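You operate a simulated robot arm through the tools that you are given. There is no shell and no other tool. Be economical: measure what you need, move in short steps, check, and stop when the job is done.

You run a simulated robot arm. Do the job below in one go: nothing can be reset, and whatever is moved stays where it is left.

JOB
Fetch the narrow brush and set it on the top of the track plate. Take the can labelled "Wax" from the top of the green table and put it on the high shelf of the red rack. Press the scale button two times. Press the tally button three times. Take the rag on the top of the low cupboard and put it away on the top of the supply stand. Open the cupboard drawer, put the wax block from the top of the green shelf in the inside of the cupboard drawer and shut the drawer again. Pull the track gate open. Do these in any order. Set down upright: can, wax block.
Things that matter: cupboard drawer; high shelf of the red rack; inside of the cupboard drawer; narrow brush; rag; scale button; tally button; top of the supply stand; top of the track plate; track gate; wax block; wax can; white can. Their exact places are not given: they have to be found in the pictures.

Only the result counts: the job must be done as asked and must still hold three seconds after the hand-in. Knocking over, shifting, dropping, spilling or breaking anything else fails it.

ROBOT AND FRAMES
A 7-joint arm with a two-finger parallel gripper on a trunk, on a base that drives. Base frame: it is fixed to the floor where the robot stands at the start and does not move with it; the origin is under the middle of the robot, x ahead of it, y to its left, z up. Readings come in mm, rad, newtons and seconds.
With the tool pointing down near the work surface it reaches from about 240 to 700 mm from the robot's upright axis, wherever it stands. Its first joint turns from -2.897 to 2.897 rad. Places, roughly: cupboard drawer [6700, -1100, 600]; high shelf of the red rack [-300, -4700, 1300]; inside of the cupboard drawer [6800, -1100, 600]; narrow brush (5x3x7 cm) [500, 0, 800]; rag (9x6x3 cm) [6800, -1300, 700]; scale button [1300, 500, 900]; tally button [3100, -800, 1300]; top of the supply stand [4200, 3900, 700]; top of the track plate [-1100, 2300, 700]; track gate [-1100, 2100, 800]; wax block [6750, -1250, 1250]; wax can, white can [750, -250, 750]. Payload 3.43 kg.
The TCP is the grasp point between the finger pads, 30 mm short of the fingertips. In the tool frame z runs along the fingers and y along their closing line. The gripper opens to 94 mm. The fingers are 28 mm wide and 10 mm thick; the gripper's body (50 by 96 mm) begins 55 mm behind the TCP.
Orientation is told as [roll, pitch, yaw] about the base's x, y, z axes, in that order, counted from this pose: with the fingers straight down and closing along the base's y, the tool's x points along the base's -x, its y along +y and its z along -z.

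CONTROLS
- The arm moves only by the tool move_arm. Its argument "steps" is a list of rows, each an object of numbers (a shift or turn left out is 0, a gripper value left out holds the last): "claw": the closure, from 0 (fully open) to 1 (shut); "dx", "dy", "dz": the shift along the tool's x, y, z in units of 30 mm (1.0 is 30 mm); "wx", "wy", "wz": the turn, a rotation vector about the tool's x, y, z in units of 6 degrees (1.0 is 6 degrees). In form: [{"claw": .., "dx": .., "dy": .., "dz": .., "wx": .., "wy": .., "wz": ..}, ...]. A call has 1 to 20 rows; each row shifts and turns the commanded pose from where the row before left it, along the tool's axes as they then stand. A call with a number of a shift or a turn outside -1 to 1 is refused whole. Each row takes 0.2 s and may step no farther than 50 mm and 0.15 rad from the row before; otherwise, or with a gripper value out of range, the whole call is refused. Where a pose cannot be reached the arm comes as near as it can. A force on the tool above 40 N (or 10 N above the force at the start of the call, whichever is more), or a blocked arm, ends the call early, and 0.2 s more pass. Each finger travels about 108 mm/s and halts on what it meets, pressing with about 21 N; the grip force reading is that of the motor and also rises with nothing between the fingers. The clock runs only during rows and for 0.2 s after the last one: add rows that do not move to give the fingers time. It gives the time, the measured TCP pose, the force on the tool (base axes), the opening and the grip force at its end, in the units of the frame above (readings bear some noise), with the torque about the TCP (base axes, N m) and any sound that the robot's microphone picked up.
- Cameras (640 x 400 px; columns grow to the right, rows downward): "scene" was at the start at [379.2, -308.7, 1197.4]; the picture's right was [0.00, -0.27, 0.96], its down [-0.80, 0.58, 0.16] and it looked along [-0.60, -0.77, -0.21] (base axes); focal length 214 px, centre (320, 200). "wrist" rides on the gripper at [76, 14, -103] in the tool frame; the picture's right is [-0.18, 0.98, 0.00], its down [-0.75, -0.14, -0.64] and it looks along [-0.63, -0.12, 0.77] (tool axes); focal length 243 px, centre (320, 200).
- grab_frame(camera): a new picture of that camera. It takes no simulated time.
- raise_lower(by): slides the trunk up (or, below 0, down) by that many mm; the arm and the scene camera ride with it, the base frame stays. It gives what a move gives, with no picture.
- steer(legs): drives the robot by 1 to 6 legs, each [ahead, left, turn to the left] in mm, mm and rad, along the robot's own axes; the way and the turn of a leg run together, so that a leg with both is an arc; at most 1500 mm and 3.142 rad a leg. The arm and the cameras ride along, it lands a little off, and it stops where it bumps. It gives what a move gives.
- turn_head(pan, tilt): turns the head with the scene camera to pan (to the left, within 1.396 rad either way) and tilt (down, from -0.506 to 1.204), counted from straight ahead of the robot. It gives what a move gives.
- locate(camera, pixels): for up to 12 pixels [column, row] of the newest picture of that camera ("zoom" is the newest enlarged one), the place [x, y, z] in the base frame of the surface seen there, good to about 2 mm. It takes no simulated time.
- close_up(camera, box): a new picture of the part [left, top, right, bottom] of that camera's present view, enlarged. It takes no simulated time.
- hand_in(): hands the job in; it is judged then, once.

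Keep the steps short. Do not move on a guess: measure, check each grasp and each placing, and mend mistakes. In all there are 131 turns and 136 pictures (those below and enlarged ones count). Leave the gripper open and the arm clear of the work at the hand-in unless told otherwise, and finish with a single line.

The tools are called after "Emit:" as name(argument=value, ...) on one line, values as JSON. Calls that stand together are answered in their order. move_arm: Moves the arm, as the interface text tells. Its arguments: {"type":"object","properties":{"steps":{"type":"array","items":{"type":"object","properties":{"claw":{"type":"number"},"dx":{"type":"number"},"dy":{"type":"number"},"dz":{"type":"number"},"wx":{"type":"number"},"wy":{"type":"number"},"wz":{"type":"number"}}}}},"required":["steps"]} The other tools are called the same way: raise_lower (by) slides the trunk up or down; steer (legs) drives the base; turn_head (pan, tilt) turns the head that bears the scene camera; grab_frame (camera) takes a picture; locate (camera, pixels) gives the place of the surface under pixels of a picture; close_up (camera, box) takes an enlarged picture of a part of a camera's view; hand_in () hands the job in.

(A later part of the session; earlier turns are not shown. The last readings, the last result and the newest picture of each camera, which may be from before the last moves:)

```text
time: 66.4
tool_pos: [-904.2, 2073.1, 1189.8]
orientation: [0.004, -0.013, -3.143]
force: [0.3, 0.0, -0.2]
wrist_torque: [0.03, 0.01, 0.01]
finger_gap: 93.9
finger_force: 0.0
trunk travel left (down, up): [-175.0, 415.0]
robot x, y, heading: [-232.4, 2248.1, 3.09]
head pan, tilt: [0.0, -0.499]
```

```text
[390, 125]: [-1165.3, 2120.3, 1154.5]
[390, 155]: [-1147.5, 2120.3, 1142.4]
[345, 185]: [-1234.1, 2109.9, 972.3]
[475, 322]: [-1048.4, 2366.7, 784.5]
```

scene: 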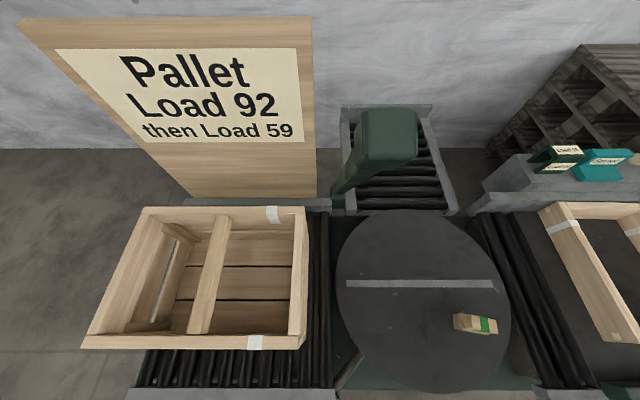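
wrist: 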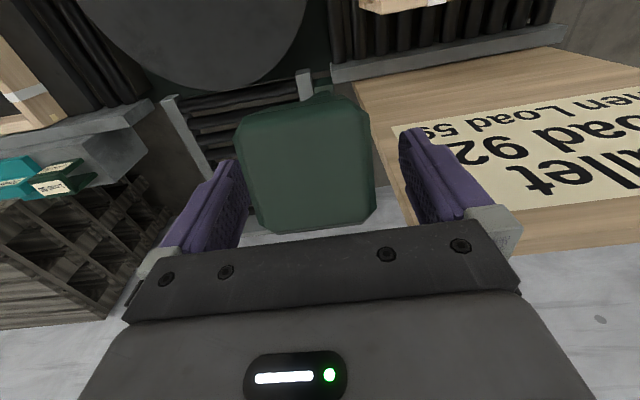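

The gate sagged back to ~66° when the tool brushed it. I'll turn the tool to point forward, close the fingers and push it further up.

Emit:
move_arm(steps=[{"claw": 1, "wy": -1}, {"wy": -1}, {"wy": -1}, {"wy": -1}, {"wy": -1}, {"wy": -1}, {"wy": -1}, {"wy": -1}, {"wy": -1}, {"wy": -1}, {"wy": -1}, {"wy": -1}, {"wy": -1}, {"wy": -1}, {"wy": -1}, {}])

Emit:
grab_frame(camera="scene")

```text
time: 69.8
tool_pos: [-1117.5, 2002.2, 1258.7]
orientation: [2.832, -1.557, 0.312]
force: [0.2, 0.9, -0.7]
wrist_torque: [-0.03, -0.04, -0.01]
finger_gap: 0.0
finger_force: 21.0
out of reach, approached as far as the arm can: row 1, 2, 3, 4, 5, 6, 7, 8, 9, 10, 11, 12, 13, 14, 15
trunk travel left (down, up): [-175.0, 415.0]
robot x, y, heading: [-230.2, 2242.5, 3.086]
head pan, tilt: [0.0, -0.499]
```

```text
98 pictures are left
```

scene: 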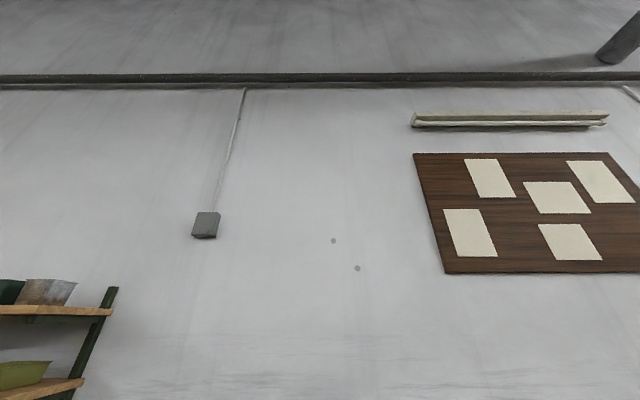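

Emit:
move_arm(steps=[{"dz": -1}, {"dz": -1}, {"dz": -1}, {"dz": -1}, {"dz": -1}, {"dz": -1}, {"dy": -0.8, "dx": 0.9}, {"dy": -0.8, "dx": 0.9}, {"dy": -0.8, "dx": 0.9}, {"dy": -0.8, "dx": 0.9}, {"dy": -0.8, "dx": 0.9}, {}])

Emit:
grab_frame(camera="scene")

Emit:
grab_frame(camera="wrist")

```text
time: 72.4
tool_pos: [-1134.0, 2035.6, 1148.6]
orientation: [2.727, -1.56, 0.417]
force: [0.6, -1.0, -0.1]
wrist_torque: [-0.05, 0.01, 0.01]
finger_gap: 0.0
finger_force: 21.0
out of reach, approached as far as the arm can: row 1, 2, 3, 4, 5, 6, 7, 8, 9, 10, 11
trunk travel left (down, up): [-175.0, 415.0]
robot x, y, heading: [-230.5, 2246.2, 3.092]
head pan, tilt: [0.0, -0.499]
```

```text
97 pictures are left
```

scene: 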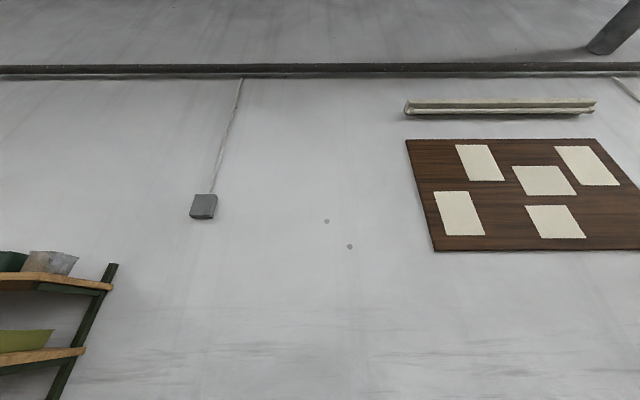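

```text
96 pictures are left
```

wrist: 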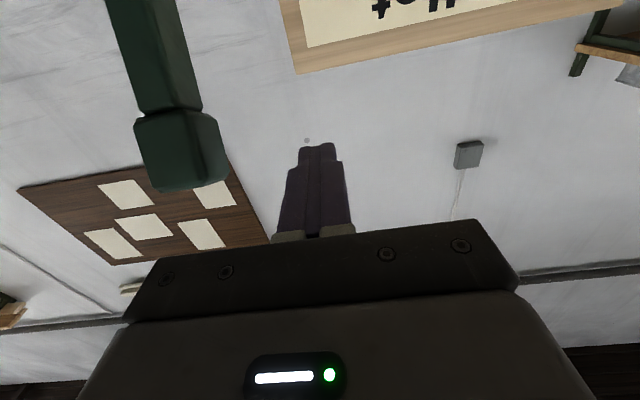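

The arm is caught in a poor configuration; I'll tilt the tool back partway.

Emit:
move_arm(steps=[{"wy": 1}, {"wy": 1}, {"wy": 1}, {"wy": 1}, {"wy": 1}, {"wy": 1}, {"wy": 1}, {"wy": 1}, {"wy": 1}, {}])

Emit:
grab_frame(camera="wrist")

```text
time: 74.6
tool_pos: [-1085.5, 2096.6, 1132.7]
orientation: [0.007, -0.795, 3.139]
force: [0.2, -0.4, 0.1]
wrist_torque: [0.01, -0.01, -0.01]
finger_gap: 0.0
finger_force: 21.1
out of reach, approached as far as the arm can: row 3, 4, 5, 6, 7, 8, 9
trunk travel left (down, up): [-175.0, 415.0]
robot x, y, heading: [-229.8, 2245.4, 3.089]
head pan, tilt: [0.0, -0.499]
```

```text
95 pictures are left
```

wrist: 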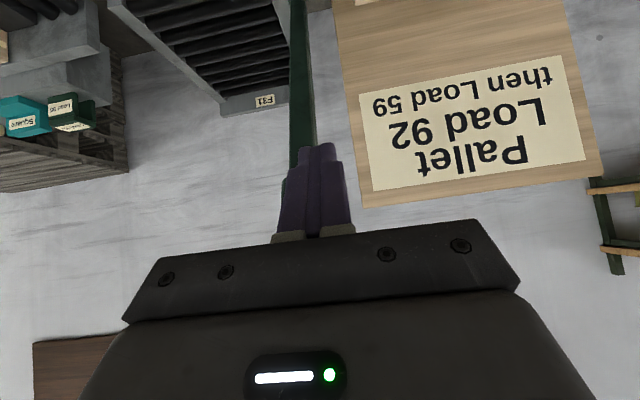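

The fingers now point 45° forward at the gate. Shift 22 mm right and drive forward to push the handle up.

Emit:
steer(legs=[[0, -22, 0], [120, 0, 0]])

Emit:
grab_frame(camera="wrist")

```text
time: 76.2
tool_pos: [-1204.1, 2124.3, 1132.1]
orientation: [0.008, -0.796, 3.138]
force: [1.0, -0.3, 0.0]
wrist_torque: [-0.01, -0.02, 0.01]
finger_gap: 0.0
finger_force: 20.9
trunk travel left (down, up): [-175.0, 415.0]
robot x, y, heading: [-350.7, 2273.8, 3.093]
head pan, tilt: [0.0, -0.499]
```

```text
94 pictures are left
```

wrist: 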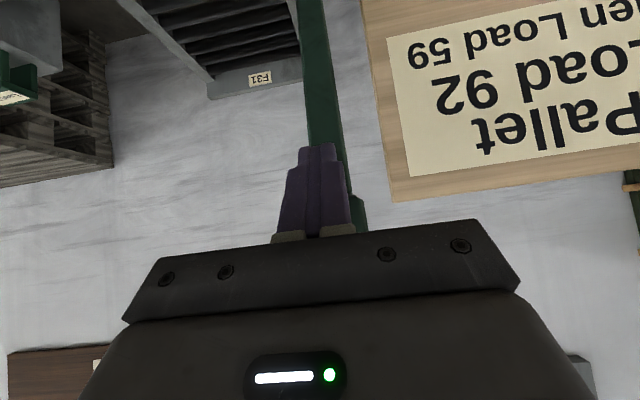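

Emit:
steer(legs=[[75, 0, 0]])

Emit:
locate(camera="wrist", pixels=[[320, 80], [325, 130], [355, 212]])

Emit:
grab_frame(camera="wrist")

Emit:
locate(camera="wrist", pixels=[[318, 60], [322, 100], [328, 130], [360, 212], [360, 222]])

```text
time: 77.2
tool_pos: [-1278.9, 2129.5, 1130.5]
orientation: [0.007, -0.796, 3.138]
force: [0.1, -0.8, 0.8]
wrist_torque: [0.0, 0.0, 0.0]
finger_gap: 0.0
finger_force: 21.3
trunk travel left (down, up): [-175.0, 415.0]
robot x, y, heading: [-420.7, 2276.4, 3.094]
head pan, tilt: [0.0, -0.499]
```

```text
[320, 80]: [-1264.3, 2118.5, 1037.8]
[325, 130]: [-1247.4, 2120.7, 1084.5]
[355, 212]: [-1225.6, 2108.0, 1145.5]
```

```text
93 pictures are left
```

wrist: 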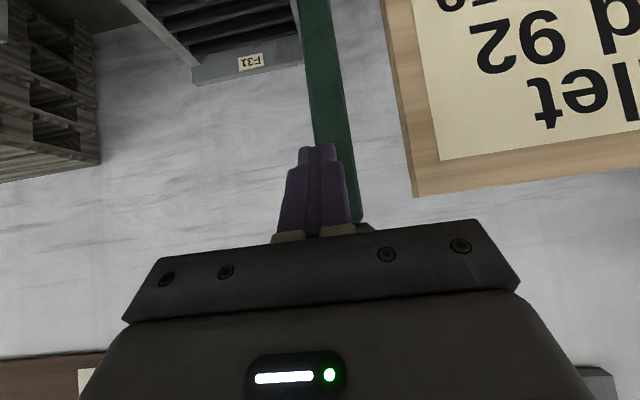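

```text
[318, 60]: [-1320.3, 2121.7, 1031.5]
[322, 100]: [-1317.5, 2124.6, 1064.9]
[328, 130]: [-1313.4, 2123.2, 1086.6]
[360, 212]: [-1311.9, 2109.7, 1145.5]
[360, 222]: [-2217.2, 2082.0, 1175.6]
```

The gate is now nearly vertical. Back away and verify.

Emit:
steer(legs=[[-400, 0, 0]])

Emit:
move_arm(steps=[{"claw": 0, "wy": 1}, {"wy": 1}, {"wy": 1}, {"wy": 1}, {"wy": 1}, {"wy": 1}, {"wy": 1}, {"wy": 0.6}, {}])

Emit:
grab_frame(camera="scene")

```text
time: 79.7
tool_pos: [-873.8, 2107.5, 1131.6]
orientation: [0.006, -0.795, 3.138]
force: [-0.3, 0.8, 0.1]
wrist_torque: [-0.02, -0.02, 0.03]
finger_gap: 0.0
finger_force: 20.7
trunk travel left (down, up): [-175.0, 415.0]
robot x, y, heading: [-16.5, 2257.9, 3.092]
head pan, tilt: [0.0, -0.499]
```

```text
time: 81.7
tool_pos: [-725.4, 2151.6, 1107.2]
orientation: [0.005, 0.003, -3.139]
force: [0.4, 0.4, -0.5]
wrist_torque: [-0.01, -0.01, 0.01]
finger_gap: 94.0
finger_force: 0.0
out of reach, approached as far as the arm can: row 1, 2, 3, 4, 5, 6, 7, 8
trunk travel left (down, up): [-175.0, 415.0]
robot x, y, heading: [-16.7, 2256.4, 3.09]
head pan, tilt: [0.0, -0.499]
```

```text
92 pictures are left
```

scene: 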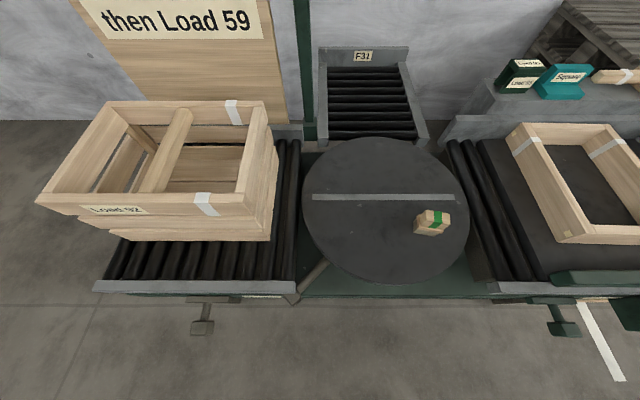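

Gate stands open, brush is fine. Pull the arm in, then drive back to the green table for the can.

Emit:
move_arm(steps=[{"dx": 1}, {"dx": 1}, {"dx": 1}, {"dx": 1}, {"dx": 1}, {"dx": 1}, {"dx": 1}, {"dx": 1}, {"dx": 1}, {"dx": 1}, {"dx": 1}, {"dx": 1}, {}])

Emit:
steer(legs=[[5, 1190, 0], [5, 1190, 0], [0, 0, -3.09]])

Emit:
grab_frame(camera="scene")

```text
time: 84.5
tool_pos: [-685.5, 2087.9, 1200.5]
orientation: [0.004, 0.0, -3.139]
force: [-0.5, 0.2, -0.3]
wrist_torque: [0.0, -0.01, -0.01]
finger_gap: 94.2
finger_force: 0.0
out of reach, approached as far as the arm can: row 1, 2, 3, 4, 5, 6, 7, 8, 9, 10, 11, 12
trunk travel left (down, up): [-175.0, 415.0]
robot x, y, heading: [-17.2, 2256.8, 3.099]
head pan, tilt: [0.0, -0.499]
```

```text
time: 103.4
tool_pos: [448.2, 91.6, 1201.7]
orientation: [0.004, 0.0, 0.081]
force: [-0.3, -0.3, 0.7]
wrist_torque: [-0.01, -0.01, 0.01]
finger_gap: 94.1
finger_force: 0.1
trunk travel left (down, up): [-175.0, 415.0]
robot x, y, heading: [-203.7, -128.1, 0.029]
head pan, tilt: [0.0, -0.499]
```

```text
91 pictures are left
```

scene: 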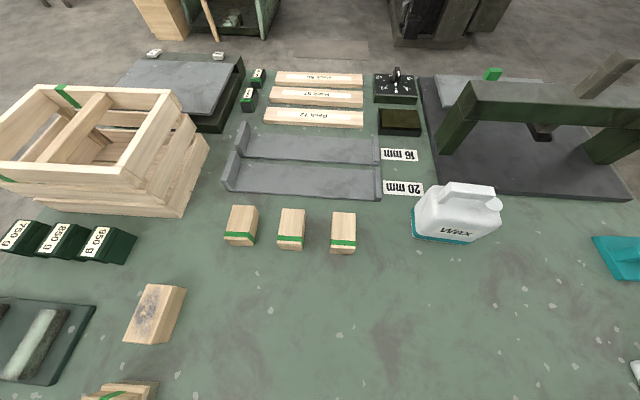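

The arm is stuck stretched. I'll probe with small moves: lowering the tool.

Emit:
move_arm(steps=[{}, {"dz": 1}, {"dz": 1}, {"dz": 1}, {}])

```text
time: 104.6
tool_pos: [470.9, 99.7, 1118.0]
orientation: [0.004, 0.001, 0.081]
force: [0.9, 0.0, -0.8]
wrist_torque: [0.0, -0.01, 0.01]
finger_gap: 93.9
finger_force: 0.0
out of reach, approached as far as the arm can: row 2, 3, 4
trunk travel left (down, up): [-175.0, 415.0]
robot x, y, heading: [-204.0, -130.8, 0.031]
head pan, tilt: [0.0, -0.499]
```

Emit:
move_arm(steps=[{"dx": 0.1}, {"dx": 0.1}, {"dx": 0.1}, {"dx": 0.1}, {"dx": 0.1}, {"dx": 0.1}, {"dx": 0.1}, {"dx": 0.1}, {"dx": 0.1}, {"dx": 0.1}, {}])

```text
time: 107.0
tool_pos: [471.2, 98.6, 1119.1]
orientation: [0.003, 0.002, 0.081]
force: [0.2, -0.5, 0.0]
wrist_torque: [0.02, -0.02, 0.01]
finger_gap: 94.1
finger_force: 0.1
out of reach, approached as far as the arm can: row 2, 3, 4, 6, 7, 9
trunk travel left (down, up): [-175.0, 415.0]
robot x, y, heading: [-197.3, -130.8, 0.031]
head pan, tilt: [0.0, -0.499]
```

The elbow seems to have passed its stretch point. Try overstretching outward, then retracting.

Emit:
move_arm(steps=[{"dx": -1}, {"dx": -1}, {"dx": -1}, {}, {}])

Emit:
move_arm(steps=[{"dx": 1}, {"dx": 1}, {"dx": 1}, {"dx": 1}, {"dx": 1}, {}])

```text
time: 108.2
tool_pos: [480.1, 81.0, 1116.9]
orientation: [0.004, 0.002, 0.081]
force: [-0.2, 0.2, 0.9]
wrist_torque: [0.01, -0.03, 0.01]
finger_gap: 94.3
finger_force: 0.1
out of reach, approached as far as the arm can: row 1, 2, 3
trunk travel left (down, up): [-175.0, 415.0]
robot x, y, heading: [-198.6, -129.2, 0.032]
head pan, tilt: [0.0, -0.499]
```

```text
time: 109.6
tool_pos: [331.2, 70.7, 1120.3]
orientation: [0.003, 0.003, 0.082]
force: [-0.2, 0.5, -0.4]
wrist_torque: [0.0, 0.0, 0.02]
finger_gap: 94.2
finger_force: 0.0
trunk travel left (down, up): [-175.0, 415.0]
robot x, y, heading: [-202.3, -127.7, 0.029]
head pan, tilt: [0.0, -0.499]
```

Freed. Now look at the table again and measure the scale and the can.

Emit:
grab_frame(camera="scene")

Emit:
close_up(camera="scene", box=[60, 0, 300, 150])

```text
90 pictures are left
```

scene: 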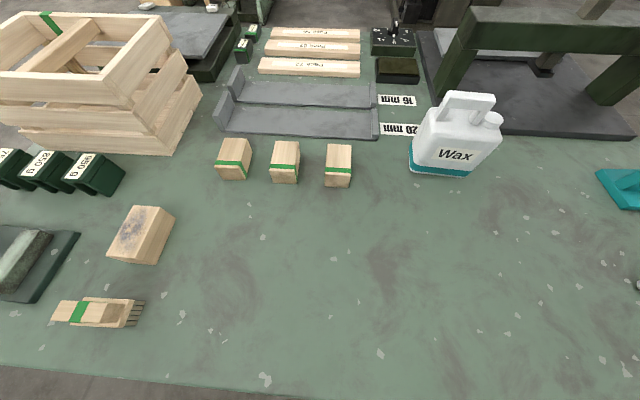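

```text
2.67 times, centred on (180, 75) of scene
```

zoom: 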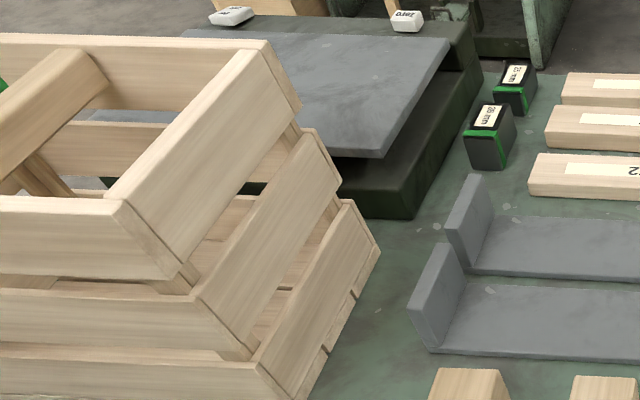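

Emit:
locate(camera="zoom", pixels=[[232, 16], [407, 20], [300, 24], [440, 30], [600, 40], [500, 15], [540, 20], [380, 150]])

Emit:
close_up(camera="scene", box=[400, 80, 520, 190])

Emit:
locate(camera="zoom", pixels=[[270, 70], [260, 90], [370, 70], [460, 80], [450, 130], [300, 60], [400, 60], [330, 90], [140, 300], [330, 320], [320, 130]])

```text
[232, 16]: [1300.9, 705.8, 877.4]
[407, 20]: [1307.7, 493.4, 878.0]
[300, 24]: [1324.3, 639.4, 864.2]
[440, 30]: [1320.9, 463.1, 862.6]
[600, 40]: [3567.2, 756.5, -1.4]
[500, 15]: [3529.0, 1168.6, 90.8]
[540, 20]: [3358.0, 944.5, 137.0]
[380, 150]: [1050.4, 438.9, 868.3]
```

```text
3.64 times, centred on (460, 135) of scene
```

zoom: 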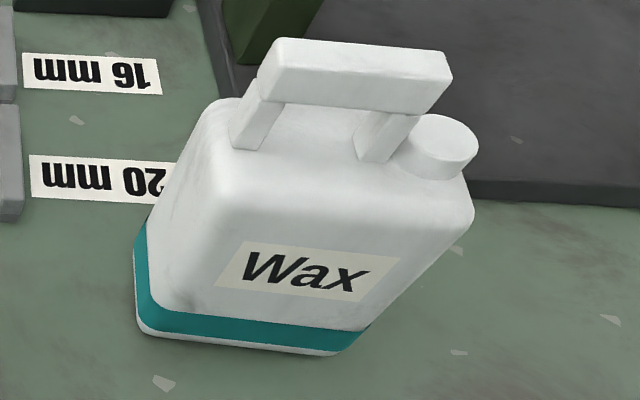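

```text
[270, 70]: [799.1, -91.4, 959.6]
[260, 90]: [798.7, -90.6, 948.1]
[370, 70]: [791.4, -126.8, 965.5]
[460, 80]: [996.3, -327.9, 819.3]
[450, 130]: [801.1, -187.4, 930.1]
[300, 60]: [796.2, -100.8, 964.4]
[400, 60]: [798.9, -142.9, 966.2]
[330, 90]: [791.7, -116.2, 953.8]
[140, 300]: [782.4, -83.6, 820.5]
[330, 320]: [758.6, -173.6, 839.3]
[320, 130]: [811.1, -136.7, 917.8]
```

Emit:
locate(camera="zoom", pixels=[[285, 42], [350, 46], [430, 54], [350, 55], [350, 65], [350, 75], [350, 100], [280, 100], [430, 105], [245, 130], [375, 140], [445, 130]])

```text
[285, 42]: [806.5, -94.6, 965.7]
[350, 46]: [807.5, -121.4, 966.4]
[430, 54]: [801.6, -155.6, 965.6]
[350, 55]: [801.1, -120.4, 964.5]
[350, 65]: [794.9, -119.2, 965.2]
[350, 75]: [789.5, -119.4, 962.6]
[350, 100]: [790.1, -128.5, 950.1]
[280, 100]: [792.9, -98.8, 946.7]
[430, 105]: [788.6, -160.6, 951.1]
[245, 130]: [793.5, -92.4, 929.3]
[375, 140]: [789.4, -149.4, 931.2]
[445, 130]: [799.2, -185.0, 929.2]
```

Handle bar: centre (799,-124), top z 966, 19 mm thick, rotated 4°. Drive closer and turn the tool ~90°.

Emit:
steer(legs=[[325, 0, -0.03]])

Emit:
move_arm(steps=[{"wz": -1}, {"wz": -1}, {"wz": -1}, {"wz": -1}, {"wz": -1}, {"wz": -1}, {"wz": -1}, {"wz": -1}, {"wz": -1}, {"wz": -1}, {"wz": -1}, {"wz": -1}, {"wz": -1}, {"wz": -0.8}, {}])

```text
time: 111.8
tool_pos: [666.9, 67.7, 1118.7]
orientation: [0.002, 0.003, 0.064]
force: [0.2, 0.2, 0.4]
wrist_torque: [0.01, 0.01, -0.03]
finger_gap: 94.2
finger_force: 0.0
trunk travel left (down, up): [-175.0, 415.0]
robot x, y, heading: [131.8, -121.8, 0.015]
head pan, tilt: [0.0, -0.499]
```

```text
time: 115.0
tool_pos: [666.6, 68.5, 1119.3]
orientation: [0.002, -0.004, 1.509]
force: [-1.1, 0.2, 0.1]
wrist_torque: [-0.03, 0.0, 0.03]
finger_gap: 94.0
finger_force: 0.1
trunk travel left (down, up): [-175.0, 415.0]
robot x, y, heading: [130.7, -123.0, 0.012]
head pan, tilt: [0.0, -0.499]
```

Emit:
move_arm(steps=[{"dx": 0.766, "dy": -0.6}, {"dx": 0.766, "dy": -0.6}, {"dx": 0.766, "dy": -0.6}, {"dx": 0.766, "dy": -0.6}, {"dx": 0.766, "dy": -0.6}, {"dx": 0.766, "dy": -0.6}, {"dx": 0.766, "dy": -0.6}, {"dx": 0.766, "dy": -0.6}, {"dz": 1}, {"dz": 1}, {"dz": 0.8}, {}])

Emit:
grab_frame(camera="wrist")

```text
time: 117.5
tool_pos: [798.2, -124.3, 1034.3]
orientation: [0.002, -0.005, 1.51]
force: [0.5, 0.7, -0.3]
wrist_torque: [-0.03, 0.01, 0.02]
finger_gap: 93.8
finger_force: 0.0
trunk travel left (down, up): [-175.0, 415.0]
robot x, y, heading: [128.1, -120.3, 0.014]
head pan, tilt: [0.0, -0.499]
```

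```text
87 pictures are left
```

wrist: 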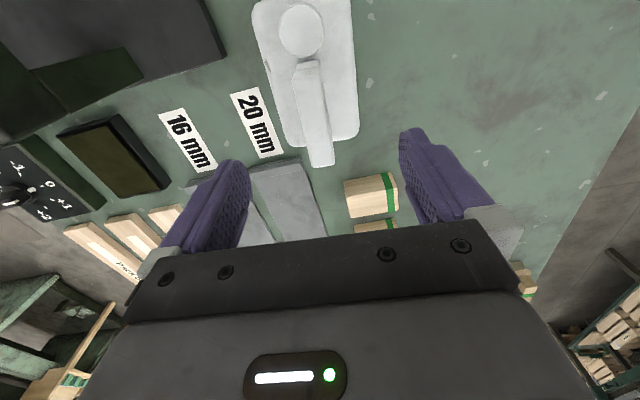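

Aligned. Descend to z 958 and grip the handle.

Emit:
move_arm(steps=[{"dz": 0.9}, {"dz": 0.9}, {"dz": 0.74}, {}, {"claw": 1}, {}, {}, {}, {}])

Emit:
grab_frame(camera="wrist")

```text
time: 119.5
tool_pos: [800.0, -124.6, 958.4]
orientation: [0.002, -0.004, 1.509]
force: [1.7, 0.2, 0.8]
wrist_torque: [0.14, -0.04, -0.02]
finger_gap: 24.6
finger_force: 20.7
trunk travel left (down, up): [-175.0, 415.0]
robot x, y, heading: [130.5, -120.3, 0.013]
head pan, tilt: [0.0, -0.499]
```

```text
86 pictures are left
```

wrist: 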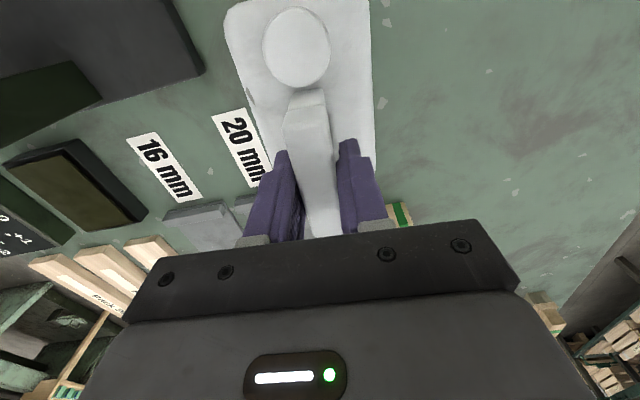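

Emit:
move_arm(steps=[{"dz": -0.3}, {"dz": -0.4}, {"dz": -0.5}, {}])

Emit:
grab_frame(camera="wrist")

```text
time: 120.5
tool_pos: [800.4, -124.6, 994.5]
orientation: [0.002, -0.003, 1.508]
force: [-1.1, 0.4, -7.1]
wrist_torque: [0.14, 0.02, 0.02]
finger_gap: 24.5
finger_force: 20.5
trunk travel left (down, up): [-175.0, 415.0]
robot x, y, heading: [134.3, -124.2, 0.014]
head pan, tilt: [0.0, -0.499]
```

```text
85 pictures are left
```

wrist: 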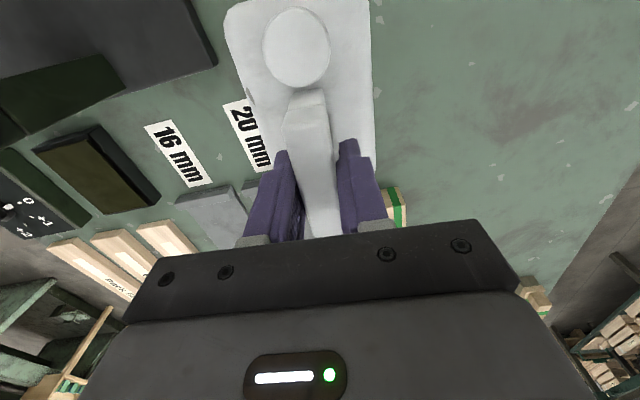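

Held firmly (~7 N). Raise and pull in, back away, turn toward the red rack, and look.

Emit:
move_arm(steps=[{"dz": -0.8}, {"dz": -0.8}, {"dz": -0.8}, {"dz": -0.8}, {"dy": 0.8}, {"dy": 0.8}, {"dy": 0.8}, {"dy": 0.8}, {"dy": 0.8}, {"dy": 0.8}, {"dy": 0.8}, {"dy": 0.8}, {"dy": 0.8}, {}])

Emit:
steer(legs=[[-434, 0, 0], [0, 0, -1.585]])

Emit:
grab_frame(camera="scene")

```text
time: 123.5
tool_pos: [584.4, -110.3, 1091.8]
orientation: [0.001, -0.003, 1.507]
force: [0.4, -0.5, -7.5]
wrist_torque: [0.13, -0.04, 0.02]
finger_gap: 24.2
finger_force: 21.2
trunk travel left (down, up): [-175.0, 415.0]
robot x, y, heading: [129.9, -124.6, 0.013]
head pan, tilt: [0.0, -0.499]
```

```text
time: 130.0
tool_pos: [-283.6, -582.4, 1090.5]
orientation: [0.001, -0.002, -0.065]
force: [0.5, 0.1, -6.5]
wrist_torque: [-0.03, -0.12, 0.0]
finger_gap: 23.9
finger_force: 21.4
trunk travel left (down, up): [-175.0, 415.0]
robot x, y, heading: [-294.8, -130.8, -1.555]
head pan, tilt: [0.0, -0.499]
```

```text
84 pictures are left
```

scene: 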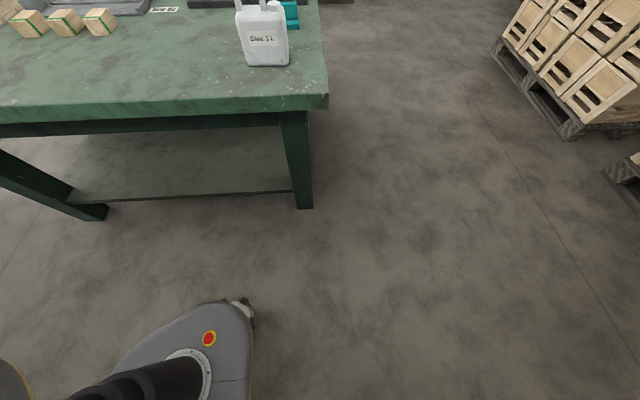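

Emit:
turn_head(pan=-1.2, tilt=-0.5)

Emit:
grab_frame(camera="scene")

```text
time: 131.4
tool_pos: [-283.1, -582.5, 1090.8]
orientation: [0.003, -0.003, -0.066]
force: [0.0, -0.3, -7.8]
wrist_torque: [-0.04, -0.14, 0.01]
finger_gap: 24.3
finger_force: 21.1
trunk travel left (down, up): [-175.0, 415.0]
robot x, y, heading: [-297.1, -129.7, -1.562]
head pan, tilt: [-1.201, -0.499]
```

```text
83 pictures are left
```

scene: 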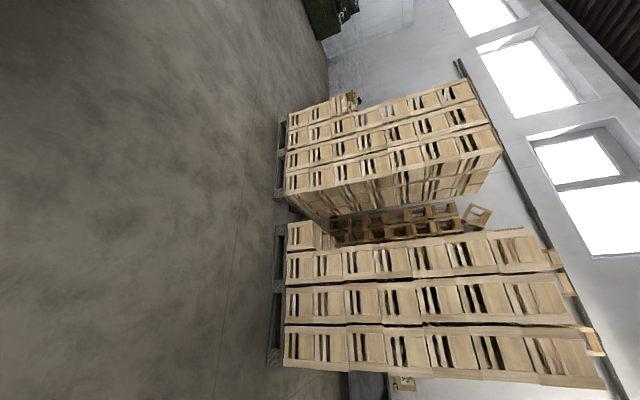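

Emit:
locate(camera="scene", pixels=[[284, 350], [290, 180], [360, 390], [405, 382], [250, 395], [460, 390], [200, 200], [600, 370]])

Emit:
turn_head(pan=-1.2, tilt=0.1)

Emit:
grab_frame(camera="scene")

```text
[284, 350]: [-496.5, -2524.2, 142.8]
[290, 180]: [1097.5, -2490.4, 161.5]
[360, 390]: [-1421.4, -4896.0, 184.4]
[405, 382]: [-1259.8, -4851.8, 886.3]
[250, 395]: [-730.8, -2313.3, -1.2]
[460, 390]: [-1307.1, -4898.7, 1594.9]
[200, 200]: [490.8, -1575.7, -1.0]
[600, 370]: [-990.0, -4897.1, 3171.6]
```

```text
time: 132.4
tool_pos: [-283.1, -582.8, 1090.6]
orientation: [0.002, -0.003, -0.062]
force: [0.1, 0.7, -7.0]
wrist_torque: [0.0, -0.13, -0.02]
finger_gap: 24.4
finger_force: 21.0
trunk travel left (down, up): [-175.0, 415.0]
robot x, y, heading: [-293.4, -126.6, -1.556]
head pan, tilt: [-1.201, 0.099]
```

```text
82 pictures are left
```

scene: 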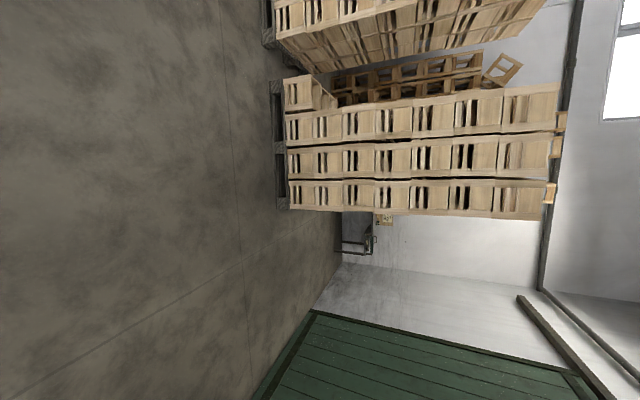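

The red rack is behind crate stacks (x > -500). I'll go along the corridor at x≈-1250 and look.

Emit:
steer(legs=[[0, -957, 0], [1400, 0, -0.015], [1000, 0, 0]])

Emit:
turn_head(pan=-1.2, tilt=-0.4)

Emit:
grab_frame(camera="scene")

```text
time: 148.7
tool_pos: [-1255.4, -2998.2, 1089.7]
orientation: [0.002, -0.004, -0.083]
force: [0.2, -0.8, -6.5]
wrist_torque: [0.0, -0.16, 0.05]
finger_gap: 24.3
finger_force: 20.8
trunk travel left (down, up): [-175.0, 415.0]
robot x, y, heading: [-1256.1, -2540.3, -1.578]
head pan, tilt: [-1.201, 0.099]
```

```text
time: 149.7
tool_pos: [-1254.4, -2996.7, 1090.3]
orientation: [0.003, -0.004, -0.08]
force: [0.2, 0.7, -7.6]
wrist_torque: [-0.04, -0.12, -0.02]
finger_gap: 24.4
finger_force: 20.5
trunk travel left (down, up): [-175.0, 415.0]
robot x, y, heading: [-1257.8, -2542.0, -1.577]
head pan, tilt: [-1.201, -0.4]
```

```text
81 pictures are left
```

scene: 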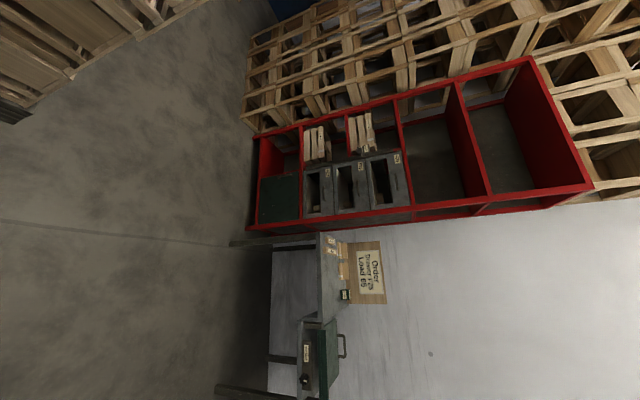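

Emit:
locate(camera="scene", pixels=[[305, 200], [405, 180], [480, 185], [488, 197], [440, 150], [470, 130], [575, 190], [535, 65], [270, 220], [330, 260], [490, 160], [310, 360]])

Emit:
close_up(camera="scene", box=[380, 50, 620, 230])

```text
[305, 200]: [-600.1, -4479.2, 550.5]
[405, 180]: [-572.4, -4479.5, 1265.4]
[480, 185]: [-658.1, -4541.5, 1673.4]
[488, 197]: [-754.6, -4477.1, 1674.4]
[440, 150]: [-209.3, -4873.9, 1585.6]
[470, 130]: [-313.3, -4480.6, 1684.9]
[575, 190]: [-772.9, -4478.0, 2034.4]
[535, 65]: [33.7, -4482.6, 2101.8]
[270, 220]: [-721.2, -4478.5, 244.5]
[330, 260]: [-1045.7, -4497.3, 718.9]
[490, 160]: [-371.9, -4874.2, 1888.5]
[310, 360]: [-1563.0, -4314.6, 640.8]
```

```text
2.22 times, centred on (500, 140) of scene
```

zoom: 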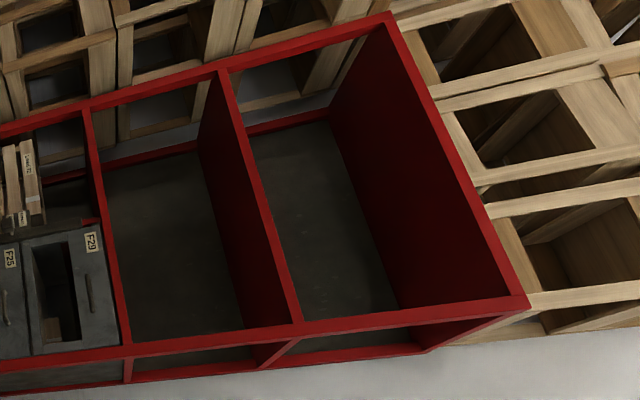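

Shelves: underside of upper board at z 1673, "high shelf" board at ~1265–1280. Check how deep the crate stack is, and raise the trunk.

Emit:
locate(camera="scene", pixels=[[205, 5], [140, 25], [70, 75], [20, 95], [15, 115], [100, 150]])

Emit:
raise_lower(by=375)

Emit:
grab_frame(camera="scene")

```text
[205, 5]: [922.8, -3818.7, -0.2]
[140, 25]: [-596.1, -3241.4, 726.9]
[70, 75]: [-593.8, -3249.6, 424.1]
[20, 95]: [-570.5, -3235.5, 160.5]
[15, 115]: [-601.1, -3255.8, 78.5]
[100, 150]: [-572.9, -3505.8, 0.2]
```

```text
time: 153.3
tool_pos: [-1254.1, -2996.4, 1466.6]
orientation: [0.002, -0.003, -0.082]
force: [-1.6, -0.6, -6.0]
wrist_torque: [0.02, -0.14, 0.02]
finger_gap: 24.3
finger_force: 21.3
trunk travel left (down, up): [-550.0, 40.0]
robot x, y, heading: [-1258.5, -2540.1, -1.578]
head pan, tilt: [-1.201, -0.4]
```

```text
79 pictures are left
```

scene: 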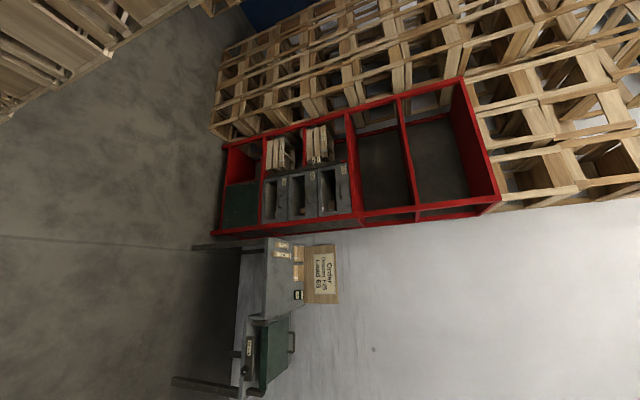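

Corridor is 1.2 m wide. Go to (-1258,-3850), then slide left to x≈-350 in front of the rack.

Emit:
steer(legs=[[1300, 0, 0], [0, 900, 0]])

Emit:
turn_head(pan=-1.3, tilt=0.1)

Emit:
grab_frame(camera="scene")

```text
time: 164.1
tool_pos: [-374.8, -4306.4, 1465.7]
orientation: [0.0, -0.003, -0.078]
force: [0.6, 0.6, -6.8]
wrist_torque: [0.0, -0.11, 0.0]
finger_gap: 24.3
finger_force: 21.3
trunk travel left (down, up): [-550.0, 40.0]
robot x, y, heading: [-381.2, -3852.1, -1.577]
head pan, tilt: [-1.201, -0.4]
```

```text
time: 165.1
tool_pos: [-374.5, -4306.2, 1465.7]
orientation: [0.002, -0.005, -0.079]
force: [-0.5, -0.9, -5.8]
wrist_torque: [0.0, -0.16, -0.01]
finger_gap: 24.2
finger_force: 20.6
trunk travel left (down, up): [-550.0, 40.0]
robot x, y, heading: [-380.7, -3856.4, -1.574]
head pan, tilt: [-1.3, 0.099]
```

```text
78 pictures are left
```

scene: 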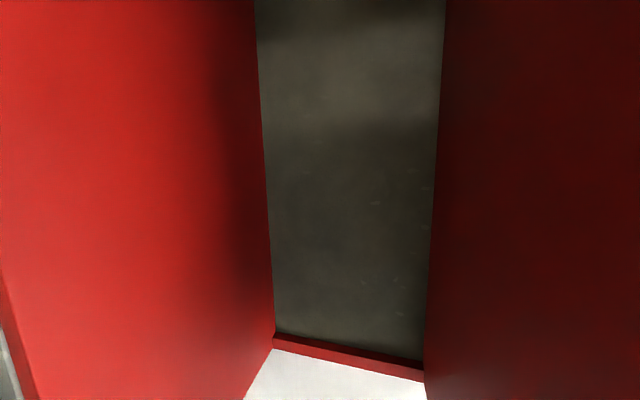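

Emit:
locate(camera="scene", pixels=[[100, 150], [150, 100], [200, 200], [30, 380], [550, 150], [450, 150], [620, 350], [270, 345]])

Emit:
grab_frame(camera="wrist")

```text
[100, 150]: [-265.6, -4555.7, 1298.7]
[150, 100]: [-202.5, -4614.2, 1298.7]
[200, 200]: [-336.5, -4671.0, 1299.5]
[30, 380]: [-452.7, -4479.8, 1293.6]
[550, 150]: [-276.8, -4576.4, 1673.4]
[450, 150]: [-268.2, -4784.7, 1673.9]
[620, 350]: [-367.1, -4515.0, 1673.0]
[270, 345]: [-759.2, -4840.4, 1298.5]
```

```text
77 pictures are left
```

wrist: 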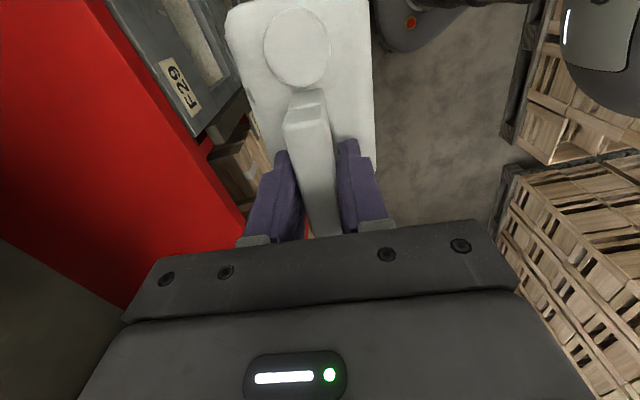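

Shelf top is z 1299, but the board above (1673) leaves too little room for a vertical wrist. I'll return to the green table, set the can down, and regrip the handle with the tool tilted 45°.

Emit:
steer(legs=[[0, -880, 0], [-1300, 0, 0], [-1250, 0, 0], [-1160, 0, 0], [0, 957, 0], [0, 0, 1.577]])

Emit:
move_arm(steps=[{"wz": 1}, {"wz": 1}, {"wz": 1}, {"wz": 1}, {"wz": 1}, {"wz": 1}, {"wz": 1}, {"wz": 1}, {"wz": 1}, {"wz": 1}, {"wz": 1}, {"wz": 1}, {"wz": 1}, {"wz": 1}, {"wz": 0.2}, {}])

Emit:
turn_head(pan=0, tilt=-0.5)

Emit:
grab_frame(camera="scene")

```text
time: 195.6
tool_pos: [55.2, -91.8, 1465.2]
orientation: [0.003, -0.003, 1.535]
force: [0.0, -0.2, -7.0]
wrist_torque: [0.13, -0.01, -0.01]
finger_gap: 24.5
finger_force: 21.0
trunk travel left (down, up): [-550.0, 40.0]
robot x, y, heading: [-397.9, -114.1, 0.042]
head pan, tilt: [-1.3, 0.099]
```

```text
time: 199.0
tool_pos: [54.3, -91.0, 1465.7]
orientation: [0.003, 0.003, 0.049]
force: [0.4, -0.1, -6.3]
wrist_torque: [-0.02, -0.13, 0.0]
finger_gap: 24.5
finger_force: 20.7
trunk travel left (down, up): [-550.0, 40.0]
robot x, y, heading: [-400.9, -116.1, 0.04]
head pan, tilt: [-1.3, 0.099]
```

```text
time: 200.5
tool_pos: [52.9, -90.9, 1465.3]
orientation: [0.004, 0.002, 0.049]
force: [-0.8, 0.2, -7.7]
wrist_torque: [0.0, -0.13, -0.02]
finger_gap: 24.5
finger_force: 20.9
trunk travel left (down, up): [-550.0, 40.0]
robot x, y, heading: [-395.9, -116.2, 0.041]
head pan, tilt: [0.0, -0.499]
```

```text
76 pictures are left
```

scene: 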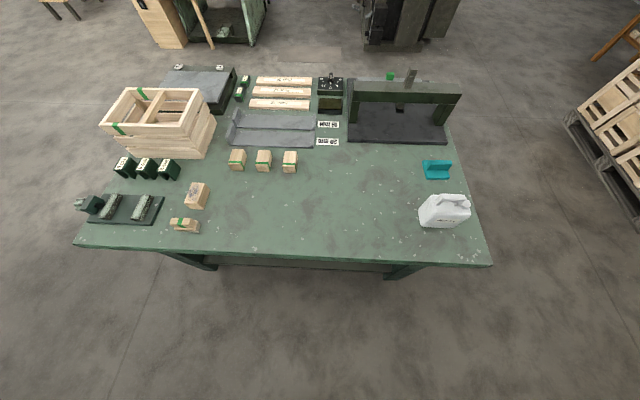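

Emit:
locate(camera="scene", pixels=[[180, 222], [195, 227], [320, 220], [360, 200], [445, 205], [240, 245], [483, 260], [450, 140], [105, 100]])

Emit:
close_up(camera="scene", box=[70, 140, 230, 240])

```text
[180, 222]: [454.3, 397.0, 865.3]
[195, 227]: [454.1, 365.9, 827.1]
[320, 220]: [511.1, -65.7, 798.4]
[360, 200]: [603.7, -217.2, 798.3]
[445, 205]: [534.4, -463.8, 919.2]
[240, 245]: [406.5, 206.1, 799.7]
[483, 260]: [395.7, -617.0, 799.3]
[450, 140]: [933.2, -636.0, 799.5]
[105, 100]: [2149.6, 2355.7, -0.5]
```

```text
4.00 times, centred on (150, 190) of scene
```

zoom: 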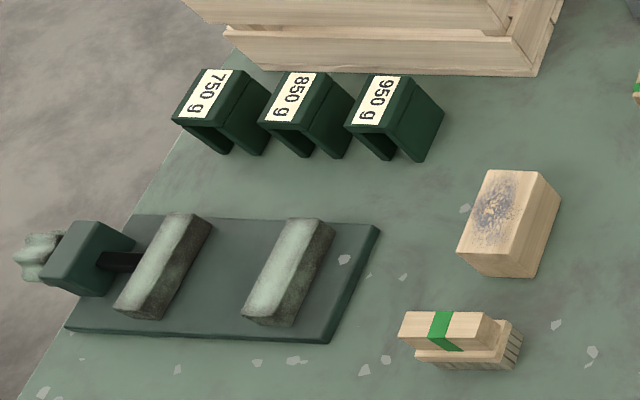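

Ours was the right brush (the other, larger one is at y≈390). Drive to the table, lower the trunk.

Emit:
steer(legs=[[465, -15, -0.041]])

Emit:
raise_lower(by=-375)

Emit:
move_arm(steps=[{"dz": 0.9}, {"dz": 0.9}, {"dz": 0.9}, {"dz": 0.9}, {"dz": 0.4}, {}])

Emit:
grab_frame(camera="wrist")

```text
time: 203.3
tool_pos: [525.2, -111.0, 1466.3]
orientation: [0.002, 0.003, 0.015]
force: [0.9, -0.5, -7.3]
wrist_torque: [-0.01, -0.16, 0.01]
finger_gap: 24.3
finger_force: 20.9
trunk travel left (down, up): [-550.0, 40.0]
robot x, y, heading: [70.5, -116.2, 0.003]
head pan, tilt: [0.0, -0.499]
```

```text
time: 206.9
tool_pos: [523.8, -110.9, 1090.3]
orientation: [0.003, 0.001, 0.014]
force: [0.3, -0.4, -5.5]
wrist_torque: [-0.03, -0.15, -0.01]
finger_gap: 24.3
finger_force: 20.7
trunk travel left (down, up): [-175.0, 415.0]
robot x, y, heading: [66.3, -121.7, 0.007]
head pan, tilt: [0.0, -0.499]
```

```text
time: 208.3
tool_pos: [523.7, -111.1, 971.5]
orientation: [0.005, 0.003, 0.015]
force: [-0.1, 0.0, -6.9]
wrist_torque: [0.01, -0.12, 0.01]
finger_gap: 24.6
finger_force: 20.7
trunk travel left (down, up): [-175.0, 415.0]
robot x, y, heading: [68.8, -120.3, 0.01]
head pan, tilt: [0.0, -0.499]
```

```text
74 pictures are left
```

wrist: 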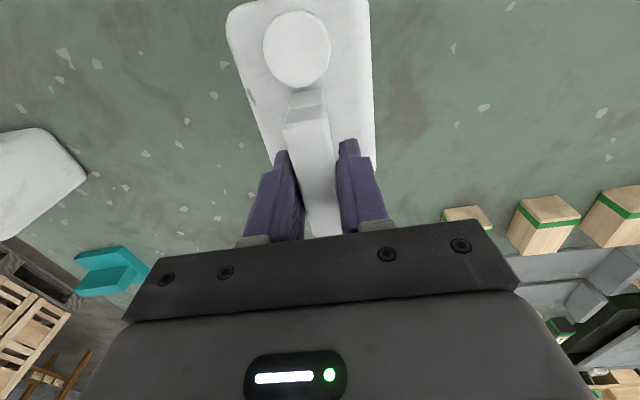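

Emit:
move_arm(steps=[{"dz": 0.3}, {"dz": 0.12}, {"dz": 0.03}, {}, {"claw": 0.5}, {"claw": 0}, {}, {}, {"dz": -1}, {"dz": -1}, {"dz": -1}, {}])

Emit:
grab_frame(camera="wrist")

```text
time: 210.9
tool_pos: [523.6, -109.6, 1047.9]
orientation: [0.004, 0.001, 0.014]
force: [-0.1, 0.2, -0.4]
wrist_torque: [0.02, 0.0, -0.04]
finger_gap: 94.1
finger_force: 0.1
trunk travel left (down, up): [-175.0, 415.0]
robot x, y, heading: [68.4, -121.9, 0.005]
head pan, tilt: [0.0, -0.499]
```

```text
73 pictures are left
```

wrist: 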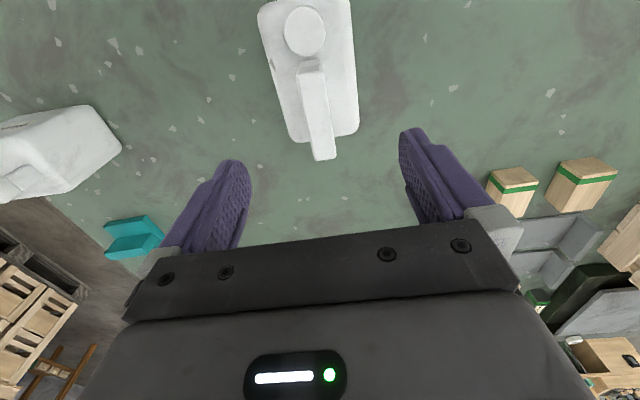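

The can stands. Tilt the tool 45° (fingers forward-down).

Emit:
locate(camera="wrist", pixels=[[303, 72], [312, 72], [322, 72], [315, 110], [320, 135], [324, 157], [303, 30]])

Emit:
move_arm(steps=[{"wy": -1}, {"wy": -1}, {"wy": -1}, {"wy": -1}, {"wy": -1}, {"wy": -1}, {"wy": -1}, {"wy": -0.5}, {}])

Emit:
grab_frame(camera="wrist")

```text
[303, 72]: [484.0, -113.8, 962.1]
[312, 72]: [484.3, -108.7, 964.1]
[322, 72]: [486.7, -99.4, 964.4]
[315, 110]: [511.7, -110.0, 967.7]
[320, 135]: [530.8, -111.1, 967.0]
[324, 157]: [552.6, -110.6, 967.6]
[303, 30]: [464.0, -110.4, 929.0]
```

```text
time: 212.9
tool_pos: [523.9, -109.6, 1048.1]
orientation: [0.006, -0.783, 0.007]
force: [-0.5, -0.3, 0.9]
wrist_torque: [-0.02, 0.03, 0.0]
finger_gap: 94.0
finger_force: 0.0
trunk travel left (down, up): [-175.0, 415.0]
robot x, y, heading: [67.1, -121.3, 0.011]
head pan, tilt: [0.0, -0.499]
```

```text
72 pictures are left
```

wrist: 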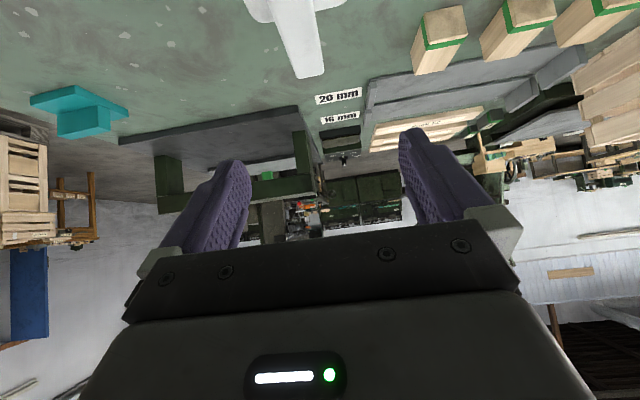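

Emit:
move_arm(steps=[{"dx": 0.77, "dz": 0.63}, {"dx": 0.77, "dz": 0.63}, {"dx": 0.77, "dz": 0.63}, {}, {"claw": 1}, {}, {}, {}, {}])

Emit:
grab_frame(camera="wrist")

```text
time: 214.9
tool_pos: [512.5, -110.6, 956.8]
orientation: [0.004, -0.784, 0.011]
force: [0.1, 1.2, -0.2]
wrist_torque: [-0.02, -0.28, 0.04]
finger_gap: 24.7
finger_force: 20.6
trunk travel left (down, up): [-175.0, 415.0]
robot x, y, heading: [71.7, -120.4, 0.009]
head pan, tilt: [0.0, -0.499]
```

```text
71 pictures are left
```

wrist: 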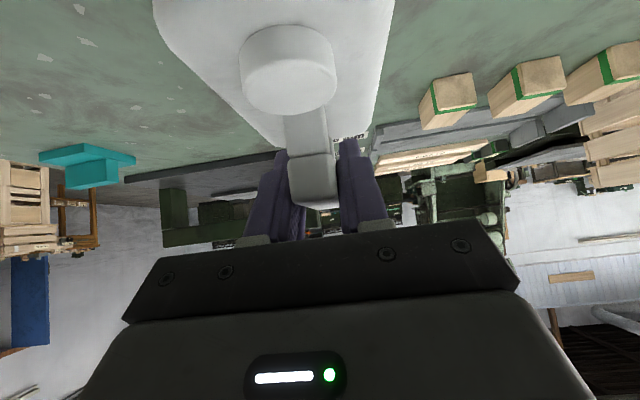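

Emit:
move_arm(steps=[{"dx": -0.25, "dz": -0.25}, {"dx": -0.3, "dz": -0.3}, {"dx": -0.3, "dz": -0.3}, {"dx": -0.3, "dz": -0.3}, {}, {}])

Emit:
grab_frame(camera="wrist")

```text
time: 216.3
tool_pos: [518.3, -110.3, 1006.1]
orientation: [0.004, -0.781, 0.011]
force: [-0.1, 0.2, -7.2]
wrist_torque: [0.02, -0.06, -0.02]
finger_gap: 24.8
finger_force: 21.7
out of reach, approached as far as the arm can: row 4
trunk travel left (down, up): [-175.0, 415.0]
robot x, y, heading: [69.0, -120.3, 0.004]
head pan, tilt: [0.0, -0.499]
```

```text
70 pictures are left
```

wrist: 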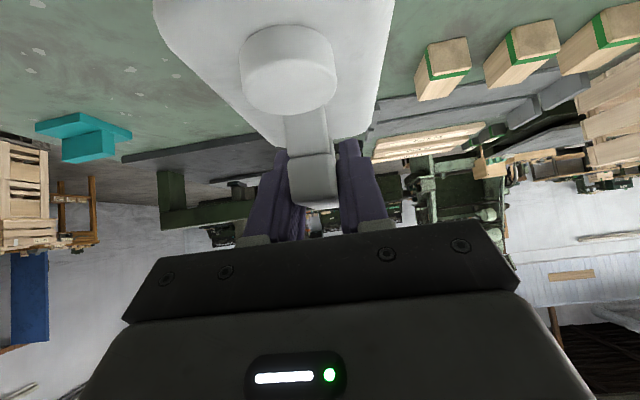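

Held without slipping. Raise trunk, then extend the arm slightly and raise it to gain height.

Emit:
raise_lower(by=200)

Emit:
move_arm(steps=[{"dx": -0.6, "dz": 0.6}, {"dx": -0.6, "dz": 0.6}, {"dx": -0.6, "dz": 0.6}, {"dx": -0.5, "dz": -0.5}, {"dx": -0.5, "dz": -0.5}, {"dx": -0.5, "dz": -0.5}, {}])

```text
time: 218.5
tool_pos: [518.7, -110.5, 1205.0]
orientation: [0.005, -0.785, 0.011]
force: [0.2, 0.4, -7.0]
wrist_torque: [0.02, -0.08, -0.01]
finger_gap: 24.5
finger_force: 21.0
trunk travel left (down, up): [-375.0, 215.0]
robot x, y, heading: [67.7, -121.5, 0.004]
head pan, tilt: [0.0, -0.499]
```

```text
time: 220.1
tool_pos: [596.1, -108.9, 1268.7]
orientation: [0.006, -0.783, 0.009]
force: [-0.8, -0.1, -6.9]
wrist_torque: [0.03, -0.11, 0.01]
finger_gap: 24.6
finger_force: 21.1
trunk travel left (down, up): [-375.0, 215.0]
robot x, y, heading: [71.6, -118.8, 0.01]
head pan, tilt: [0.0, -0.499]
```

Emit:
raise_lower(by=203)

Emit:
steer(legs=[[-370, 0, 0], [0, 0, -1.581], [0, -955, 0], [1250, 0, 0], [1200, 0, 0], [1200, 0, 0]])

Emit:
grab_frame(camera="scene")

```text
time: 222.3
tool_pos: [595.9, -108.9, 1470.7]
orientation: [0.005, -0.782, 0.012]
force: [0.2, 0.6, -7.5]
wrist_torque: [-0.03, -0.07, -0.01]
finger_gap: 24.3
finger_force: 20.4
trunk travel left (down, up): [-578.0, 12.0]
robot x, y, heading: [69.5, -120.9, 0.004]
head pan, tilt: [0.0, -0.499]
```

```text
time: 250.3
tool_pos: [-1207.0, -4287.2, 1471.1]
orientation: [0.005, -0.782, -1.544]
force: [-0.4, 0.4, -7.0]
wrist_torque: [-0.08, -0.04, -0.03]
finger_gap: 24.4
finger_force: 20.9
trunk travel left (down, up): [-578.0, 12.0]
robot x, y, heading: [-1228.4, -3763.1, -1.553]
head pan, tilt: [0.0, -0.499]
```

```text
69 pictures are left
```

scene: 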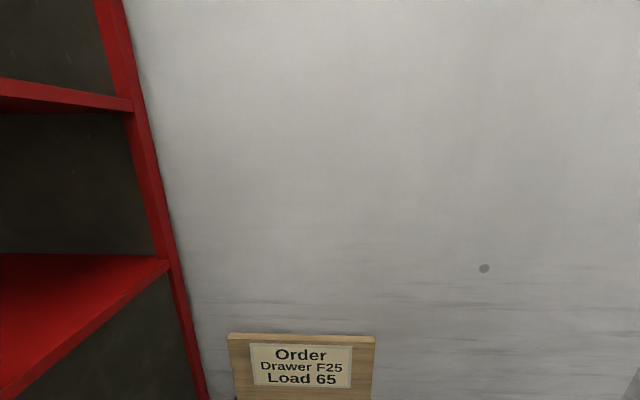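

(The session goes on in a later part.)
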